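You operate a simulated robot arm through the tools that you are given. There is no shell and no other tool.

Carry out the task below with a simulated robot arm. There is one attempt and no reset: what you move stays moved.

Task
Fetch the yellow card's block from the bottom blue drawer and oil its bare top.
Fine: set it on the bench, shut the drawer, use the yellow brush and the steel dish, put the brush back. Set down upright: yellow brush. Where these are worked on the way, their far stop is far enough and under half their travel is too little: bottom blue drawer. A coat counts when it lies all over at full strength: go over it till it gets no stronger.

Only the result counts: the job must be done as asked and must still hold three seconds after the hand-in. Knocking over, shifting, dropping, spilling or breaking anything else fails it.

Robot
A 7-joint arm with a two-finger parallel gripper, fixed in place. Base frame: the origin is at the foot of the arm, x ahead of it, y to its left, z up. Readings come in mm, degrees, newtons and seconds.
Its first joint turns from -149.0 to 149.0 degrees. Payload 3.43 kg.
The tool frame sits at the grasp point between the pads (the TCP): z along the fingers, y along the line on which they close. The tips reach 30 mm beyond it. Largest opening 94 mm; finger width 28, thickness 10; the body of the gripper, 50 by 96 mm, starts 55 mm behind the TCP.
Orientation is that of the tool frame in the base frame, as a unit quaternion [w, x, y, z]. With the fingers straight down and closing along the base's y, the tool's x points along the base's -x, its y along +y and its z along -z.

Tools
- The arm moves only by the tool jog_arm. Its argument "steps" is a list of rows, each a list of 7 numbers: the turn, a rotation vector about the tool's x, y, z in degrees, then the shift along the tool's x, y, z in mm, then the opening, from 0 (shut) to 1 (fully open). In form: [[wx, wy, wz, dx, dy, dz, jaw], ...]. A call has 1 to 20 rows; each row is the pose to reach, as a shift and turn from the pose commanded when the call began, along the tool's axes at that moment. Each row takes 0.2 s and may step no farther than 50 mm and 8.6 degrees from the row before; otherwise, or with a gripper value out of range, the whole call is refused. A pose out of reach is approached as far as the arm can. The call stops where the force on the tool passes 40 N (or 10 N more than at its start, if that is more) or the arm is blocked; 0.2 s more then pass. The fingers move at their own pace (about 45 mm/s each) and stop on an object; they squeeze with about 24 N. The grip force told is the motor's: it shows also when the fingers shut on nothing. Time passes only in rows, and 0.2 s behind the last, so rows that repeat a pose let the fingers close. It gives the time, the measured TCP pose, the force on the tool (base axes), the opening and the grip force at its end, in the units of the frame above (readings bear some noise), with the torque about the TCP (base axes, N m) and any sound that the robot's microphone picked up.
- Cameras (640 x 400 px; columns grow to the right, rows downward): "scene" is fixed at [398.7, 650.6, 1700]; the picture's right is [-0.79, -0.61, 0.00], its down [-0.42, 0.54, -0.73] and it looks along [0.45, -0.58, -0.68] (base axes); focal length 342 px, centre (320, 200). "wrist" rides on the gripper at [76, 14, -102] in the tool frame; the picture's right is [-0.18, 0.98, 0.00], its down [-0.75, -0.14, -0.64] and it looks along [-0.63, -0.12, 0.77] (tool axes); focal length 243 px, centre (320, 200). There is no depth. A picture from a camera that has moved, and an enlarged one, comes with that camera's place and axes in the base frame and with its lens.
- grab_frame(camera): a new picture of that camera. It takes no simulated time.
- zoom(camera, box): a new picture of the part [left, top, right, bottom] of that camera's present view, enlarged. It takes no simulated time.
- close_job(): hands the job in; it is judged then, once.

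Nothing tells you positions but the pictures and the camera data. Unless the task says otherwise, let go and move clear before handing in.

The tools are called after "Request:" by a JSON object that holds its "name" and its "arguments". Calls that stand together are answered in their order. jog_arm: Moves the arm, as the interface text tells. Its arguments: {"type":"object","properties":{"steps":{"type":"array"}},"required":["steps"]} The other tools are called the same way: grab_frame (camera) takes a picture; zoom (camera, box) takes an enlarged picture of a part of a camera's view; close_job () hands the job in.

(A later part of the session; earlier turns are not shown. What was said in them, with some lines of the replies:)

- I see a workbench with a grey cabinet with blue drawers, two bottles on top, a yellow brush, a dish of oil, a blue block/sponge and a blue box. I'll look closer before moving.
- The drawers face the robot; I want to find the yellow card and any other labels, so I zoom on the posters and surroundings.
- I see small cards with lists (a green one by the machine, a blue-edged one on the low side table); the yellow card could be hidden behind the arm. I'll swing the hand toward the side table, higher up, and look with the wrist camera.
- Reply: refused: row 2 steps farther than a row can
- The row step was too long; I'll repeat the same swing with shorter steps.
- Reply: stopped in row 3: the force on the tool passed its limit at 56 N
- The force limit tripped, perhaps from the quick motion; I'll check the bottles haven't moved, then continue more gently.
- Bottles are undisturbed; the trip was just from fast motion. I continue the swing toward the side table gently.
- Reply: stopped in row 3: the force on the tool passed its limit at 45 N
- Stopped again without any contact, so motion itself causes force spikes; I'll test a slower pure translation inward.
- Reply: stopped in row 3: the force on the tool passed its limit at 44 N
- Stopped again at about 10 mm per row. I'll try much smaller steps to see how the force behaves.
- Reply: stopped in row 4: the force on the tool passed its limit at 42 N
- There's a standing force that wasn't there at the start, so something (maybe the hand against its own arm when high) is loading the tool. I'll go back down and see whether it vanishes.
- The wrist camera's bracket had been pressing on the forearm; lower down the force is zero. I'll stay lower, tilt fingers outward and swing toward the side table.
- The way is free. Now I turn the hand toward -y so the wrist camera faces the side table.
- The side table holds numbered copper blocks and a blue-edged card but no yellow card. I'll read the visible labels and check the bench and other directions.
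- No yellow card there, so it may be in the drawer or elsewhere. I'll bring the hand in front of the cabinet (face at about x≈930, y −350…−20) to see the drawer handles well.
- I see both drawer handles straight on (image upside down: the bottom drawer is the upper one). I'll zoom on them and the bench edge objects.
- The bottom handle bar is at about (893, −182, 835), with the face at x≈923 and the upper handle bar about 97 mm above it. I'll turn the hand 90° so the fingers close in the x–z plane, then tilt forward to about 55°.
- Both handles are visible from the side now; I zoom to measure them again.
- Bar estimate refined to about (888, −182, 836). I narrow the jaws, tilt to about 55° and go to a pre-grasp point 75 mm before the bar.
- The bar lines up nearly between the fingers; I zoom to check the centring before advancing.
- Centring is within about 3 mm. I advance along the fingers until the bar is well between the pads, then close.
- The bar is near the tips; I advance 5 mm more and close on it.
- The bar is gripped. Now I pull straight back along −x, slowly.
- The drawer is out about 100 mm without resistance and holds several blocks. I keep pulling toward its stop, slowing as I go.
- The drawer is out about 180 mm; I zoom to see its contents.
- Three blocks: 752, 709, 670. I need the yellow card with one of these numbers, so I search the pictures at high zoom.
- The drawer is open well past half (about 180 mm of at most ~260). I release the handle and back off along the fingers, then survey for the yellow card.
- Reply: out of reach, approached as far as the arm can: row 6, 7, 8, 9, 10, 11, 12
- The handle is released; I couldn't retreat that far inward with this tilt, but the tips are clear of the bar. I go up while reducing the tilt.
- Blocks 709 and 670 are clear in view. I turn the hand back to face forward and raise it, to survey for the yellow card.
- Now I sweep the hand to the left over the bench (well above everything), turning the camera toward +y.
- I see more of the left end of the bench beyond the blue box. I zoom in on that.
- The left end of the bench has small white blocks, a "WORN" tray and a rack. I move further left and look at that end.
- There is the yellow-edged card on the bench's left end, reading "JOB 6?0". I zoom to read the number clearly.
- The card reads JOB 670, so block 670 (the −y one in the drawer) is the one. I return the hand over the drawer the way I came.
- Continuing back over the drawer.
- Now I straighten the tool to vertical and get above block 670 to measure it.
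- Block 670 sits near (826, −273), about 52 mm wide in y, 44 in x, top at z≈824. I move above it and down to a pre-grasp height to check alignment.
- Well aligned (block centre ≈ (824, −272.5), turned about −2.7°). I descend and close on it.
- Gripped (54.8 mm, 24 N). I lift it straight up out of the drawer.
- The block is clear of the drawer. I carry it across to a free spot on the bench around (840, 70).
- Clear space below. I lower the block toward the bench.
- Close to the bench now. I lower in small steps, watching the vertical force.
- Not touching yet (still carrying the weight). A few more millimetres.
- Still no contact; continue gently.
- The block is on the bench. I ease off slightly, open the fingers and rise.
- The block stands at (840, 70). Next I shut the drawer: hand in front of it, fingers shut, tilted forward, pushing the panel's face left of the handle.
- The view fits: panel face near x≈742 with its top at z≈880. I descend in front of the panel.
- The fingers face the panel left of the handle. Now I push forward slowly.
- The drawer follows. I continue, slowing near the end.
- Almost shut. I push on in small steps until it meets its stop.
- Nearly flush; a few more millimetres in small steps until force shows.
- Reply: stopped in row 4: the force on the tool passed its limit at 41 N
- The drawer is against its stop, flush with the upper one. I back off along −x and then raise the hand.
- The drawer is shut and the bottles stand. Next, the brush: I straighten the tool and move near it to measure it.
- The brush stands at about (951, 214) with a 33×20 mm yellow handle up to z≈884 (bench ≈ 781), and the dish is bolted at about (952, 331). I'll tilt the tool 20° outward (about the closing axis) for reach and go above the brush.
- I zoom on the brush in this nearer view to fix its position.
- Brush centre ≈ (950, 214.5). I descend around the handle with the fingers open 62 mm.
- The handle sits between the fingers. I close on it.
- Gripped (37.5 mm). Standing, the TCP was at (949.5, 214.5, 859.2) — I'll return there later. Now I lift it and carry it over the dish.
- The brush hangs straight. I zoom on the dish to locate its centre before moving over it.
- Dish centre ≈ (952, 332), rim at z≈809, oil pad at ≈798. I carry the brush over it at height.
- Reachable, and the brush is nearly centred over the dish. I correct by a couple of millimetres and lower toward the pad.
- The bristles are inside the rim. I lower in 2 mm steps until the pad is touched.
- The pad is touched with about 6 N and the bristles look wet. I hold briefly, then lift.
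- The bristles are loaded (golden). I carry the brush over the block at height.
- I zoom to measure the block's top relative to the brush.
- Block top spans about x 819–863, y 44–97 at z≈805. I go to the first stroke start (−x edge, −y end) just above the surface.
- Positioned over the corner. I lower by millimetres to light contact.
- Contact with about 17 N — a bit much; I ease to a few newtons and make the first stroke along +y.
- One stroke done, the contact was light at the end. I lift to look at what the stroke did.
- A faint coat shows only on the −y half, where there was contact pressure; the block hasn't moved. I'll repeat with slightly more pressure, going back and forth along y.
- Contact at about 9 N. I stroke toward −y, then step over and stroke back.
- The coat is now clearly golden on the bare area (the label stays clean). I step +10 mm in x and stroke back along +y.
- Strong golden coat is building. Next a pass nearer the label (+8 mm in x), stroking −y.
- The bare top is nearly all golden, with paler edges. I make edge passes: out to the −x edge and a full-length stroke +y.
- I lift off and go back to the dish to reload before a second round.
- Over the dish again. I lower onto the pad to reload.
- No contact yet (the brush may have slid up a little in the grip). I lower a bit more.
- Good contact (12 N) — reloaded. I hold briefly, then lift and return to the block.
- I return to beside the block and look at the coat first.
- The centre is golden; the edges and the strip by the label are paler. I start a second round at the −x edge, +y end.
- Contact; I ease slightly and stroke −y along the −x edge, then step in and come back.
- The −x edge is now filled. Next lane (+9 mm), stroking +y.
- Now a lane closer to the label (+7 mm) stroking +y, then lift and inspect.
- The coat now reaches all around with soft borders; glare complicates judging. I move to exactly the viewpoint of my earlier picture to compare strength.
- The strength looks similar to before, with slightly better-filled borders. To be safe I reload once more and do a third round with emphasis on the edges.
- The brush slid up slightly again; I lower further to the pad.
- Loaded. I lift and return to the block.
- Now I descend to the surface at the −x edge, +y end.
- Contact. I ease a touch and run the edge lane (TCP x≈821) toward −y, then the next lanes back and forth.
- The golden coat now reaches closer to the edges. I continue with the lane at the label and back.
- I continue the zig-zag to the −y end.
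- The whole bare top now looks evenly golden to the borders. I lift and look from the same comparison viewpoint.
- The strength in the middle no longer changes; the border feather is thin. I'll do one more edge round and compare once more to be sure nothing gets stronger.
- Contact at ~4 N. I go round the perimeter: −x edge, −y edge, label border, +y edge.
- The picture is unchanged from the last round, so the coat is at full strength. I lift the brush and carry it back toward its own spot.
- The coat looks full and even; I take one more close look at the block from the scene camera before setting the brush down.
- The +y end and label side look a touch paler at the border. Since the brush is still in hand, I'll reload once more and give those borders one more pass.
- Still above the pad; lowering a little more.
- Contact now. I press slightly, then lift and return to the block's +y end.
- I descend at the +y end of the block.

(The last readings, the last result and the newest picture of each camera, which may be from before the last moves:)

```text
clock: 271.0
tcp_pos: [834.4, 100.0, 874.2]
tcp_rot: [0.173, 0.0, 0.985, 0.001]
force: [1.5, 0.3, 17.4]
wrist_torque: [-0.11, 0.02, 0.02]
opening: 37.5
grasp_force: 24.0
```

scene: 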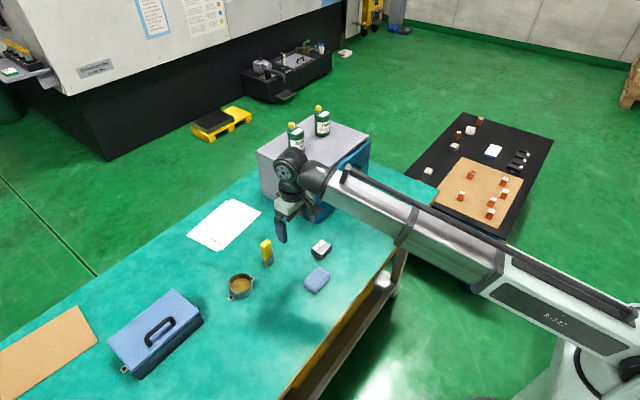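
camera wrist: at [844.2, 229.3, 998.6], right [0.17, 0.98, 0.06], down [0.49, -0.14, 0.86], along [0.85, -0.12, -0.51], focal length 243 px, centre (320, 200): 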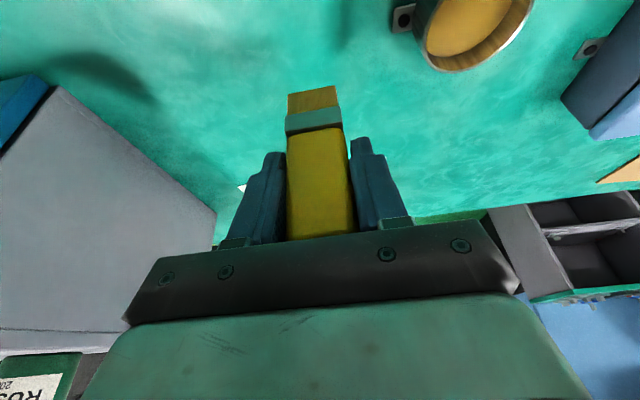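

Good contact. I sweep zig-zag across the +y end, then run along the label border.

Request:
{"name": "jog_arm", "arguments": {"steps": [[0, 0, 0, 3, 0, -1.6, 0.1], [0, 0, 0, 6.5, 0, -2.8, 0.1], [0, 0, 0, 10, 0, -4, 0.1], [0, 0, 0, 13, 0, -5.2, 0.1], [0, 0, 0, 7.4, -2, -3.1, 0.1], [0, 0, 0, 3.5, -2.5, -1.7, 0.1], [0, 0, 0, -0.1, -3, -0.4, 0.1], [0, 0, 0, -4, -3.5, 1, 0.1], [0, 0, 0, -7.6, -4, 2.35, 0.1], [0, 0, 0, -14.2, -5, 4.75, 0.1], [0, 0, 0, -7.6, -8, 2.4, 0.1], [0, 0, 0, -0.1, -10, -0.3, 0.1], [0, 0, 0, 6.5, -11, -2.7, 0.1], [0, 0, 0, 13, -12, -5.1, 0.1], [0, 0, 0, 6.5, -14, -2.6, 0.1], [0, 0, 0, -0.1, -16, -0.2, 0.1], [0, 0, 0, -7.6, -18, 2.5, 0.1], [0, 0, 0, -14.2, -16, 5, 0.1], [0, 0, 0, -14.2, -8, 5, 0.1], [0, 0, 0, -14.2, 0, 5, 0.1]]}}

Request:
{"name": "jog_arm", "arguments": {"steps": [[0, 0, 0, 0, -4, 0.2, 0.1], [0, 0, 0, 0, -8, 0.2, 0.1], [0, 0, 0, 0, -12, 0.2, 0.1], [0, 0, 0, 0, -16, 0.2, 0.1], [0, 0, 0, 0, -20, 0.2, 0.1], [0, 0, 0, 0, -24, 0.2, 0.1], [0, 0, 0, 0, -28, 0.2, 0.1], [0, 0, 0, 0, -32, 0.2, 0.1], [0, 0, 0, 0, -36, 0.2, 0.1], [0, 0, 0, 0, -40, 0.2, 0.1], [0, 0, 0, 0, -44, 0.2, 0.1], [0, 0, 0, 0, -48, 0.2, 0.1], [0, 0, 0, 0, -52, 0.2, 0.1], [0, 0, 0, 0, -56, 0.2, 0.1], [0, 0, 0, 0, -60, 0.2, 0.1]]}}

Request:
{"name": "jog_arm", "arguments": {"steps": [[0, 0, 0, 4.5, 0, -1.3, 0.1], [0, 0, 0, 9.4, 0, -3, 0.1], [0, 0, 0, 9.4, 5, -3, 0.1], [0, 0, 0, 9.4, 10, -3, 0.1], [0, 0, 0, 9.4, 15, -3, 0.1], [0, 0, 0, 9.4, 20, -3, 0.1], [0, 0, 0, 9.4, 25, -3, 0.1], [0, 0, 0, 9.4, 30, -3, 0.1], [0, 0, 0, 9.4, 35, -3, 0.1], [0, 0, 0, 9.4, 40, -3, 0.1], [0, 0, 0, 9.4, 45, -3, 0.1], [0, 0, 0, 9.4, 50, -3, 0.1], [0, 0, 0, 9.4, 55, -3, 0.1], [0, 0, 0, 9.4, 60, -3, 0.1]]}}

Request:
{"name": "jog_arm", "arguments": {"steps": [[0, 0, 0, 4.5, 0, -1.3, 0.1], [0, 0, 0, 9.4, 0, -3, 0.1], [0, 0, 0, 14, 0, -4.6, 0.1], [0, 0, 0, 14, -5, -4.6, 0.1], [0, 0, 0, 14, -10, -4.6, 0.1], [0, 0, 0, 14, -15, -4.6, 0.1], [0, 0, 0, 14, -20, -4.6, 0.1], [0, 0, 0, 14, -25, -4.6, 0.1], [0, 0, 0, 14, -30, -4.6, 0.1], [0, 0, 0, 14, -35, -4.6, 0.1], [0, 0, 0, 14, -40, -4.6, 0.1], [0, 0, 0, 14, -45, -4.6, 0.1], [0, 0, 0, 14, -50, -4.6, 0.1], [0, 0, 0, 14, -55, -4.6, 0.1], [0, 0, 0, 14, -60, -4.6, 0.1]]}}

Request:
{"name": "zoom", "arguments": {"camera": "wrist", "box": [240, 0, 440, 150]}}

```text
clock: 275.2
tcp_pos: [849.9, 99.5, 874.4]
tcp_rot: [0.173, 0.001, 0.985, 0.0]
force: [0.9, -1.0, 2.0]
wrist_torque: [-0.08, -0.01, 0.0]
opening: 37.8
grasp_force: 24.3
```

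```text
clock: 278.4
tcp_pos: [850.4, 41.0, 875.3]
tcp_rot: [0.173, 0.001, 0.985, 0.001]
force: [0.3, 4.2, 11.8]
wrist_torque: [0.33, 0.04, -0.02]
opening: 37.7
grasp_force: 24.1
```

```text
clock: 281.4
tcp_pos: [840.5, 101.4, 874.9]
tcp_rot: [0.173, 0.0, 0.985, 0.001]
force: [-0.4, -2.8, 10.6]
wrist_torque: [-0.34, 0.11, 0.07]
opening: 37.9
grasp_force: 23.5
```

```text
clock: 284.6
tcp_pos: [825.2, 40.4, 873.3]
tcp_rot: [0.173, 0.001, 0.985, 0.002]
force: [-0.3, 4.6, 12.3]
wrist_torque: [0.36, 0.03, -0.04]
opening: 37.7
grasp_force: 23.9
```

```text
2.67 times, centred on (340, 75) of wrist
camera zoom: at [718.8, 55.1, 943.8], right [0.17, 0.98, 0.07], down [0.49, -0.14, 0.86], along [0.85, -0.12, -0.51], focal length 647 px, centre (267, 533)
```

zoom: 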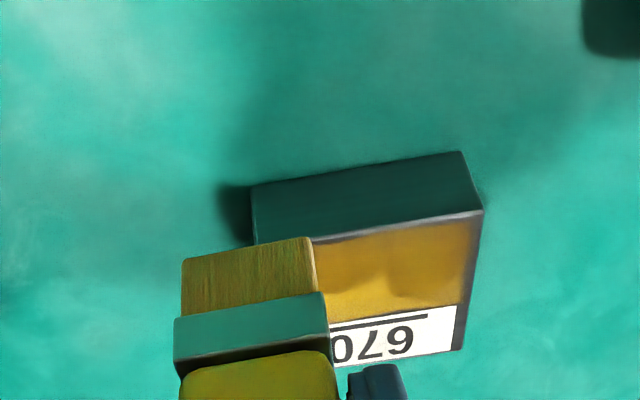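

Coat full. I lift the brush and carry it back above its original spot.

Request:
{"name": "jog_arm", "arguments": {"steps": [[0, 0, 0, -0.7, 0, -1.9, 0.1], [0, 0, 0, -3, 0, -8.5, 0.1], [0, 0, 0, -7, 0, -19, 0.1], [0, 0, 0, -11, 0, -30, 0.1], [0, 0, 0, -15, 0, -41, 0.1], [0, 0, 0, -18, 0, -48.5, 0.1], [0, 0, 0, -23, 6, -47, 0.1], [0, 0, 0, -32, 19, -44, 0.1], [0, 0, 0, -43, 36, -40, 0.1], [0, 0, 0, -55, 54, -35.5, 0.1], [0, 0, 0, -67, 72, -31, 0.1], [0, 0, 0, -79, 90, -27, 0.1], [0, 0, 0, -91, 108, -22.5, 0.1], [0, 0, 0, -102, 126, -18.5, 0.1], [0, 0, 0, -113, 142, -14.5, 0.1], [0, 0, 0, -123, 157, -10.8, 0.1], [0, 0, 0, -131, 168.5, -7.8, 0.1], [0, 0, 0, -134.7, 174.2, -6.4, 0.1], [0, 0, 0, -134.7, 174.2, -6.4, 0.1]]}}

Request:
{"name": "zoom", "arguments": {"camera": "scene", "box": [308, 236, 340, 258]}}

Request:
{"name": "grab_frame", "arguments": {"camera": "wrist"}}

Request:
{"name": "zoom", "arguments": {"camera": "scene", "box": [220, 200, 320, 300]}}

```text
clock: 288.6
tcp_pos: [950.8, 214.2, 925.4]
tcp_rot: [0.173, 0.0, 0.985, 0.001]
force: [0.7, 0.1, -0.4]
wrist_torque: [0.01, 0.01, 0.02]
opening: 37.6
grasp_force: 24.0
```

```text
16.00 times, centred on (324, 247) of scene
camera zoom: at [398.7, 650.6, 1700.0], right [-0.79, -0.61, 0.0], down [-0.42, 0.54, -0.73], along [0.45, -0.58, -0.68], focal length 5469 px, centre (256, -552)
```

zoom: 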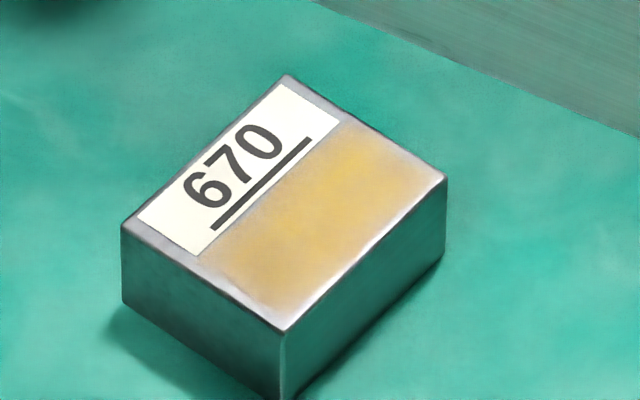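

```text
taken
camera wrist: at [844.3, 229.1, 995.7], right [0.17, 0.98, 0.06], down [0.49, -0.14, 0.86], along [0.85, -0.12, -0.51], focal length 243 px, centre (320, 200)
```

wrist: 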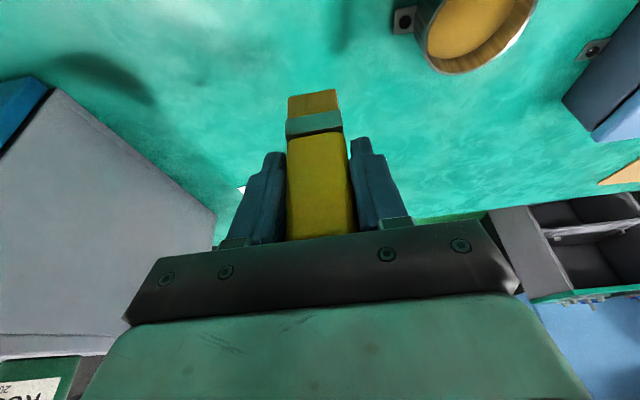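

```text
4.00 times, centred on (270, 250) of scene
camera zoom: at [398.7, 650.6, 1700.0], right [-0.79, -0.61, 0.0], down [-0.42, 0.54, -0.73], along [0.45, -0.58, -0.68], focal length 1367 px, centre (520, 0)
```

zoom: 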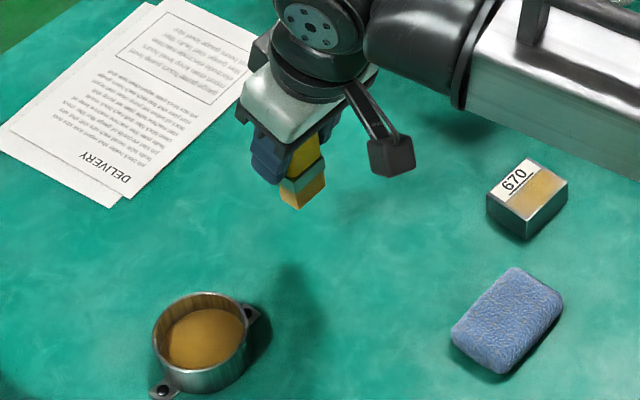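

The coat picture is unchanged, so it's saturated. Now I lower the brush onto its original spot (950, 214.5).

Request:
{"name": "jog_arm", "arguments": {"steps": [[0, 0, 0, 1.2, 0, 3, 0.1], [0, 0, 0, 4.5, 0.2, 11, 0.1], [0, 0, 0, 8.5, 0.2, 22, 0.1], [0, 0, 0, 12.5, 0.2, 33, 0.1], [0, 0, 0, 16.5, 0.2, 44, 0.1], [0, 0, 0, 20, 0.2, 53.5, 0.1], [0, 0, 0, 22.5, 0.2, 60.5, 0.1], [0, 0, 0, 23.8, 0.2, 64, 0.1], [0, 0, 0, 23.8, 0.2, 64, 0.1]]}}

Request:
{"name": "zoom", "arguments": {"camera": "wrist", "box": [250, 50, 400, 150]}}

Request:
{"name": "zoom", "arguments": {"camera": "scene", "box": [235, 220, 305, 280]}}

```text
clock: 290.6
tcp_pos: [948.5, 215.4, 856.5]
tcp_rot: [0.173, 0.0, 0.985, 0.001]
force: [-0.2, 0.1, -0.2]
wrist_torque: [0.02, 0.0, -0.03]
opening: 37.8
grasp_force: 23.8
```

```text
4.00 times, centred on (325, 100) of wrist
camera zoom: at [842.9, 229.7, 927.3], right [0.17, 0.98, 0.06], down [0.49, -0.14, 0.86], along [0.85, -0.12, -0.51], focal length 970 px, centre (300, 600)
```

zoom: 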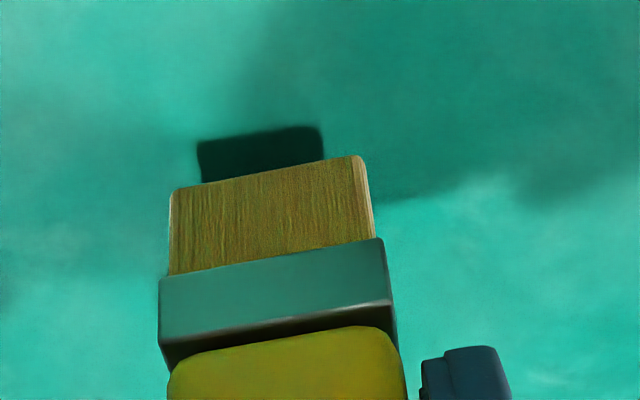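

```text
6.67 times, centred on (270, 250) of scene
camera zoom: at [398.7, 650.6, 1700.0], right [-0.79, -0.61, 0.0], down [-0.42, 0.54, -0.73], along [0.45, -0.58, -0.68], focal length 2279 px, centre (653, -133)
```

zoom: 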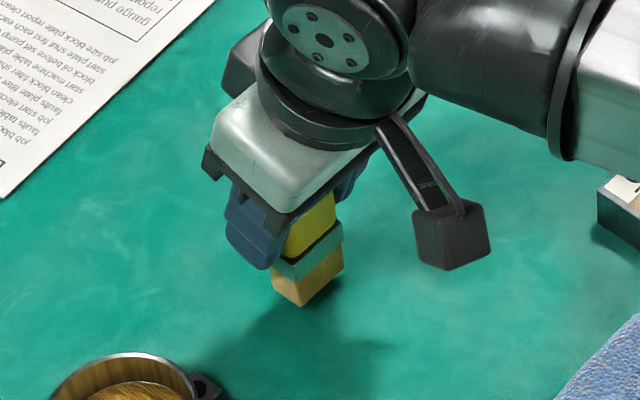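

A few millimetres above the bench; I lower in small steps to contact.

Request:
{"name": "jog_arm", "arguments": {"steps": [[0, 0, 0, -0.3, -0.3, 1.3, 0.1], [0, 0, 0, 0.1, -0.3, 2.7, 0.1], [0, 0, 0, 0.5, -0.3, 4.1, 0.1], [0, 0, 0, 0.5, -0.3, 4.1, 0.1]]}}

Request:
{"name": "jog_arm", "arguments": {"steps": [[0, 0, 0, 0.3, 0, 0.8, 0.1], [0, 0, 0, 0.3, 0, 0.8, 0.1]]}}

Request:
{"name": "jog_arm", "arguments": {"steps": [[0, 0, 0, 0.3, 0, 0.8, 0.1], [0, 0, 0, 0.3, 0, 0.8, 0.1]]}}

Request:
{"name": "jog_arm", "arguments": {"steps": [[0, 0, 0, 0.3, 0, 0.8, 0.1], [0, 0, 0, 0.3, 0, 0.8, 0.1]]}}

```text
clock: 291.6
tcp_pos: [951.3, 214.5, 853.0]
tcp_rot: [0.173, 0.0, 0.985, 0.001]
force: [0.8, 0.5, -1.0]
wrist_torque: [0.01, 0.02, -0.03]
opening: 37.7
grasp_force: 23.8
```

```text
clock: 292.2
tcp_pos: [950.1, 214.3, 852.7]
tcp_rot: [0.173, 0.001, 0.985, 0.001]
force: [-0.2, -0.5, -0.5]
wrist_torque: [0.0, 0.02, 0.0]
opening: 38.0
grasp_force: 24.3
```

```text
clock: 292.8
tcp_pos: [950.8, 214.3, 850.6]
tcp_rot: [0.173, 0.0, 0.985, 0.001]
force: [0.4, -0.8, -0.4]
wrist_torque: [0.02, -0.02, 0.02]
opening: 37.7
grasp_force: 23.8
```

```text
clock: 293.4
tcp_pos: [950.3, 215.1, 850.5]
tcp_rot: [0.173, 0.0, 0.985, 0.001]
force: [0.1, 0.2, -1.3]
wrist_torque: [-0.02, 0.01, -0.01]
opening: 37.8
grasp_force: 23.7
```

Request:
{"name": "jog_arm", "arguments": {"steps": [[0, 0, 0, 0.3, 0, 0.8, 0.1], [0, 0, 0, 0.3, 0, 0.8, 0.1]]}}

Request:
{"name": "jog_arm", "arguments": {"steps": [[0, 0, 0, 0.3, 0, 0.8, 0.1], [0, 0, 0, 0.3, 0, 0.8, 0.1]]}}

Request:
{"name": "zoom", "arguments": {"camera": "wrist", "box": [250, 50, 400, 150]}}

```text
clock: 294.0
tcp_pos: [950.9, 215.9, 848.8]
tcp_rot: [0.173, 0.001, 0.985, 0.001]
force: [0.4, -0.4, -0.1]
wrist_torque: [0.02, 0.0, -0.02]
opening: 37.6
grasp_force: 24.0
```

```text
clock: 294.6
tcp_pos: [951.4, 214.1, 849.1]
tcp_rot: [0.173, 0.001, 0.985, 0.001]
force: [-0.3, 0.0, -0.5]
wrist_torque: [0.0, 0.0, -0.02]
opening: 37.5
grasp_force: 23.8
```

```text
4.00 times, centred on (325, 100) of wrist
camera zoom: at [844.1, 229.1, 919.1], right [0.17, 0.98, 0.06], down [0.49, -0.14, 0.86], along [0.85, -0.12, -0.51], focal length 970 px, centre (300, 600)
```

zoom: 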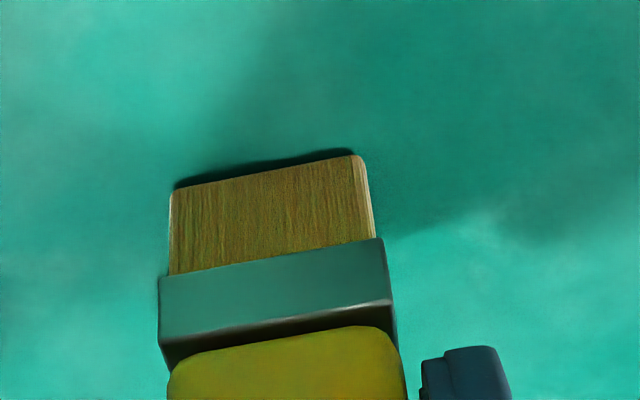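

Nearly touching; continue.

Request:
{"name": "jog_arm", "arguments": {"steps": [[0, 0, 0, 0.2, 0, 0.6, 0.1], [0, 0, 0, 0.2, 0, 0.6, 0.1]]}}

Request:
{"name": "jog_arm", "arguments": {"steps": [[0, 0, 0, 0.2, 0, 0.6, 0.1], [0, 0, 0, 0.2, 0, 0.6, 0.1]]}}

Request:
{"name": "jog_arm", "arguments": {"steps": [[0, 0, 0, 0.2, 0, 0.6, 0.1], [0, 0, 0, 0.2, 0, 0.6, 0.1]]}}

```text
clock: 295.2
tcp_pos: [949.5, 214.3, 847.9]
tcp_rot: [0.173, 0.001, 0.985, 0.0]
force: [-0.1, 0.4, -1.6]
wrist_torque: [0.01, -0.01, -0.01]
opening: 37.8
grasp_force: 24.4
```

```text
clock: 295.8
tcp_pos: [950.6, 214.7, 847.9]
tcp_rot: [0.173, 0.001, 0.985, 0.0]
force: [0.0, -0.2, 1.4]
wrist_torque: [-0.04, 0.05, 0.02]
opening: 37.6
grasp_force: 24.0
```

```text
clock: 296.4
tcp_pos: [950.7, 215.4, 846.8]
tcp_rot: [0.173, 0.001, 0.985, 0.0]
force: [-0.3, -1.6, 6.6]
wrist_torque: [-0.07, 0.06, -0.04]
opening: 37.6
grasp_force: 24.0
```

Contact at ~7 N. A slight extra press to seat it flat, then I ease and open the fingers.

Request:
{"name": "jog_arm", "arguments": {"steps": [[0, 0, 0, 0.2, 0, 0.5, 0.1], [0, 0, 0, 0.2, 0, 0.5, 0.1], [0, 0, 0, -0.1, 0, -0.3, 0.1], [0, 0, 0, -0.1, 0, -0.3, 0.1]]}}

Request:
{"name": "jog_arm", "arguments": {"steps": [[0, 0, 0, 0, 0, 0, 0.4], [0, 0, 0, 0, 0, 0, 0.43], [0, 0, 0, 0, 0, 0, 0.46], [0, 0, 0, 0, 0, 0, 0.52], [0, 0, 0, 0, 0, 0, 0.6], [0, 0, 0, 0, 0, 0, 0.68], [0, 0, 0, 0, 0, 0, 0.7], [0, 0, 0, 0, 0, 0, 0.7]]}}

Request:
{"name": "grab_frame", "arguments": {"camera": "wrist"}}

Request:
{"name": "zoom", "arguments": {"camera": "scene", "box": [235, 220, 305, 280]}}

```text
clock: 297.4
tcp_pos: [950.6, 214.2, 848.0]
tcp_rot: [0.172, 0.0, 0.985, 0.0]
force: [1.6, 0.0, 7.9]
wrist_torque: [-0.03, -0.11, 0.03]
opening: 37.9
grasp_force: 23.8
```

```text
clock: 299.2
tcp_pos: [950.5, 214.1, 847.5]
tcp_rot: [0.172, 0.001, 0.985, 0.001]
force: [0.9, -1.0, -0.9]
wrist_torque: [-0.01, -0.01, 0.02]
opening: 66.0
grasp_force: 0.0
```

```text
taken
camera wrist: at [843.8, 229.3, 917.8], right [0.17, 0.98, 0.06], down [0.49, -0.14, 0.86], along [0.85, -0.12, -0.51], focal length 243 px, centre (320, 200)
```

wrist: 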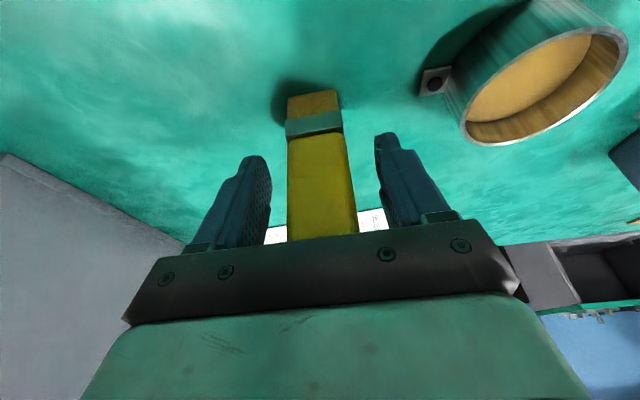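

```text
6.67 times, centred on (270, 250) of scene
camera zoom: at [398.7, 650.6, 1700.0], right [-0.79, -0.61, 0.0], down [-0.42, 0.54, -0.73], along [0.45, -0.58, -0.68], focal length 2279 px, centre (653, -133)
```

zoom: 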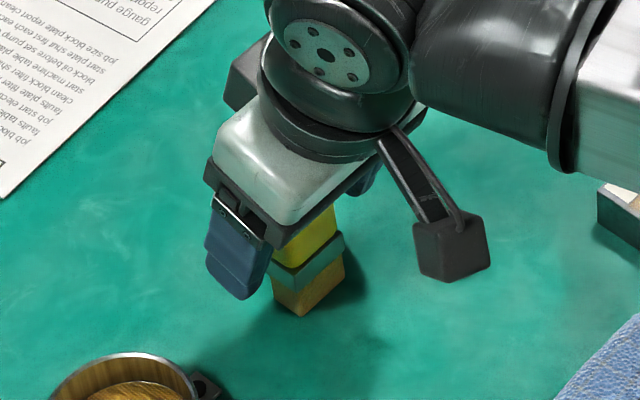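

Released; the brush stands. I withdraw straight up.

Request:
{"name": "jog_arm", "arguments": {"steps": [[0, 0, 0, -1, 0, -2.8, 0.7], [0, 0, 0, -3.4, 0, -9.4, 0.7], [0, 0, 0, -7.5, 0, -20.5, 0.7], [0, 0, 0, -12.5, 0, -34, 0.7], [0, 0, 0, -17.5, 0, -48, 0.7], [0, 0, 0, -22.5, 0, -62, 0.7], [0, 0, 0, -27.5, 0, -75.5, 0.7], [0, 0, 0, -32.5, 0, -89, 0.7], [0, 0, 0, -37, 0, -101.5, 0.7], [0, 0, 0, -40, 0, -110, 0.7], [0, 0, 0, -41, 0, -113, 0.7], [0, 0, 0, -41, 0, -113, 0.7]]}}

Request:
{"name": "grab_frame", "arguments": {"camera": "wrist"}}

Request:
{"name": "zoom", "arguments": {"camera": "scene", "box": [220, 200, 320, 300]}}

```text
clock: 301.8
tcp_pos: [950.5, 213.8, 967.9]
tcp_rot: [0.173, 0.002, 0.985, 0.0]
force: [-0.2, 0.3, -0.5]
wrist_torque: [0.02, -0.02, 0.01]
opening: 65.9
grasp_force: 0.0
```

```text
taken
camera wrist: at [844.0, 228.9, 1038.0], right [0.17, 0.98, 0.06], down [0.49, -0.14, 0.86], along [0.85, -0.12, -0.51], focal length 243 px, centre (320, 200)
```

wrist: 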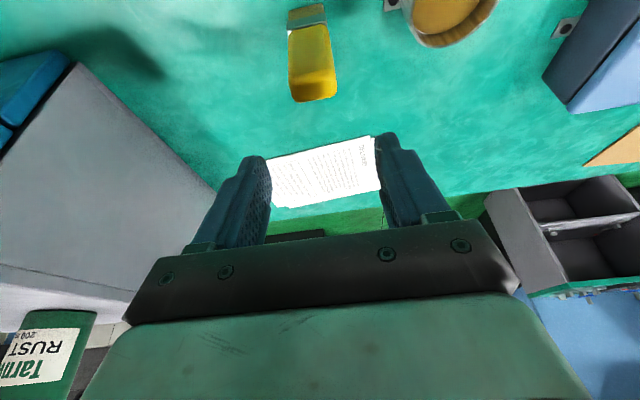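

```text
4.00 times, centred on (270, 250) of scene
camera zoom: at [398.7, 650.6, 1700.0], right [-0.79, -0.61, 0.0], down [-0.42, 0.54, -0.73], along [0.45, -0.58, -0.68], focal length 1367 px, centre (520, 0)
```

zoom: 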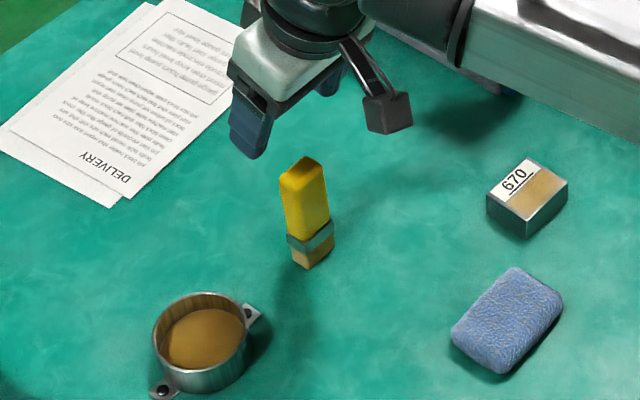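

The brush stands upright at its place. I move the hand clear and check the whole scene.

Request:
{"name": "jog_arm", "arguments": {"steps": [[0, 0, 0, 3, 0, -6, 0.7], [0, 0, 0, 10, -5, -16, 0.7], [0, 0, 0, 20, -15, -27, 0.7], [0, 0, 0, 32, -28, -38, 0.7], [0, 0, 0, 44, -40, -49, 0.7], [0, 0, 0, 56, -52, -60, 0.7], [0, 0, 0, 68, -64, -71, 0.7], [0, 0, 0, 80, -76, -82, 0.7], [0, 0, 0, 92, -87, -92, 0.7], [0, 0, 0, 100, -94, -99, 0.7], [0, 0, 0, 101.7, -95, -100.9, 0.7], [0, 0, 0, 101.7, -95, -100.9, 0.7]]}}

Request:
{"name": "grab_frame", "arguments": {"camera": "scene"}}

Request:
{"name": "grab_frame", "arguments": {"camera": "wrist"}}

Request:
{"name": "zoom", "arguments": {"camera": "scene", "box": [220, 220, 300, 310]}}

```text
clock: 304.4
tcp_pos: [820.1, 119.3, 1027.0]
tcp_rot: [0.174, 0.001, 0.985, 0.001]
force: [-0.2, 0.1, 0.0]
wrist_torque: [-0.04, -0.02, 0.0]
opening: 65.9
grasp_force: 0.0
```

```text
taken
```

scene: 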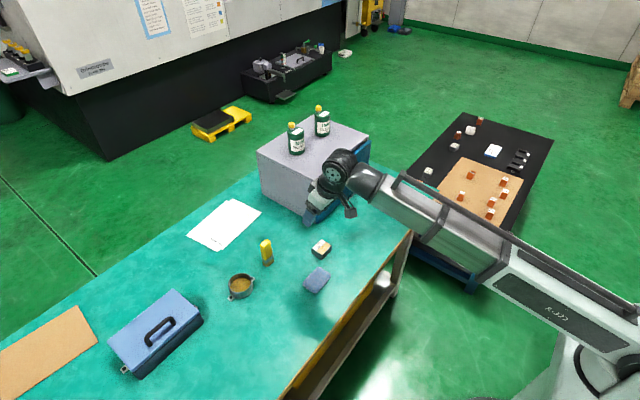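

```text
taken
camera wrist: at [714.1, 133.8, 1097.7], right [0.17, 0.98, 0.06], down [0.49, -0.14, 0.86], along [0.85, -0.12, -0.51], focal length 243 px, centre (320, 200)
```

wrist: 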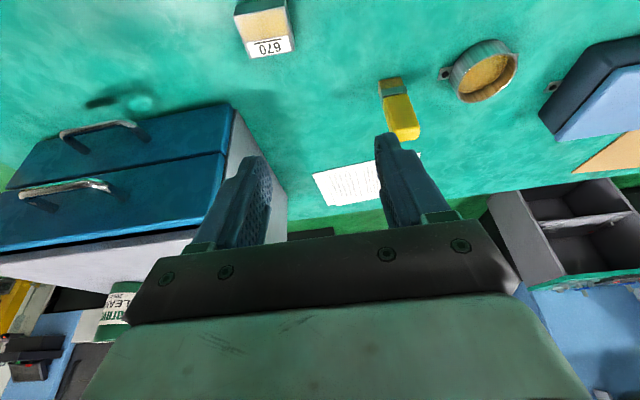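

```text
4.44 times, centred on (260, 265) of scene
camera zoom: at [398.7, 650.6, 1700.0], right [-0.79, -0.61, 0.0], down [-0.42, 0.54, -0.73], along [0.45, -0.58, -0.68], focal length 1519 px, centre (587, -89)
```

zoom: 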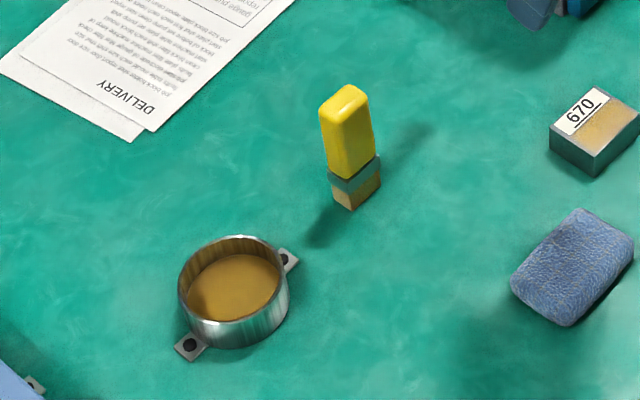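

Everything is in place; I move the hand further aside to verify the drawer is fully shut.

Request:
{"name": "jog_arm", "arguments": {"steps": [[0, 0, 0, 5, 5, 2, 0.7], [0, 0, 0, 16, 18, 6, 0.7], [0, 0, 0, 30, 36, 10, 0.7], [0, 0, 0, 44, 54, 14, 0.7], [0, 0, 0, 58, 72, 20, 0.7], [0, 0, 0, 72, 90, 26, 0.7], [0, 0, 0, 84, 106, 30, 0.7], [0, 0, 0, 92, 118, 33, 0.7], [0, 0, 0, 96, 124, 35, 0.7], [0, 0, 0, 96, 124, 35, 0.7]]}}

Request:
{"name": "zoom", "arguments": {"camera": "scene", "box": [280, 130, 400, 230]}}

Request:
{"name": "grab_frame", "arguments": {"camera": "scene"}}

```text
clock: 306.6
tcp_pos: [742.6, 244.1, 962.7]
tcp_rot: [0.174, 0.001, 0.985, 0.0]
force: [-0.7, 0.4, 0.9]
wrist_torque: [-0.04, 0.01, 0.04]
opening: 66.0
grasp_force: 0.0
```

```text
4.00 times, centred on (340, 180) of scene
camera zoom: at [398.7, 650.6, 1700.0], right [-0.79, -0.61, 0.0], down [-0.42, 0.54, -0.73], along [0.45, -0.58, -0.68], focal length 1367 px, centre (240, 280)
```

zoom: 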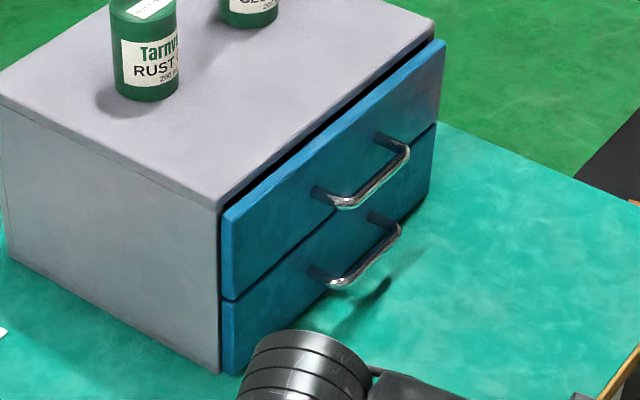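

```text
taken
```

scene: 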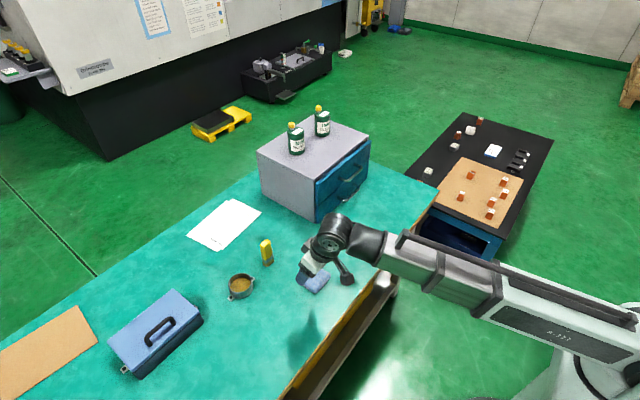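

The drawer is shut flush as at the start, the bottles stand, block 670 lies on the bench with a full coat, the brush is upright at its own spot, and the hand is clear. I hand the job in.

Request:
{"name": "close_job", "arguments": {}}

```text
The job is handed in.
```

Block 670 is out of the bottom blue drawer and on the bench at about (840, 70), with its bare top oiled. I handed the job in; no verdict came back.

- **Card:** The yellow card is on the left end of the bench and reads JOB 670. The drawer held blocks 752, 709 and 670.
- **Drawer:** I pulled it out about 180 mm, which is past half its travel because the cabinet is only about 270 mm deep. I didn't feel it reach its far stop. After taking the block I pushed it shut until it met its stop, and it sits flush as it did at the start.
- **Oil:** I went over the bare top in several rounds with the yellow brush, reloading from the steel dish each time. The last two rounds changed nothing I could see, so I took it as full strength. A 2–4 mm softer edge still shows around the coat. I read that as how the picture draws it, not a missed strip, but I can't measure it.
- **Brush:** It stands upright on its original spot. It slid up about 10 mm in the grip while brushing, but stayed straight enough to stand.

The bottles, dish and the sponge-like blue pad look where they were. The hand is open and clear of everything.
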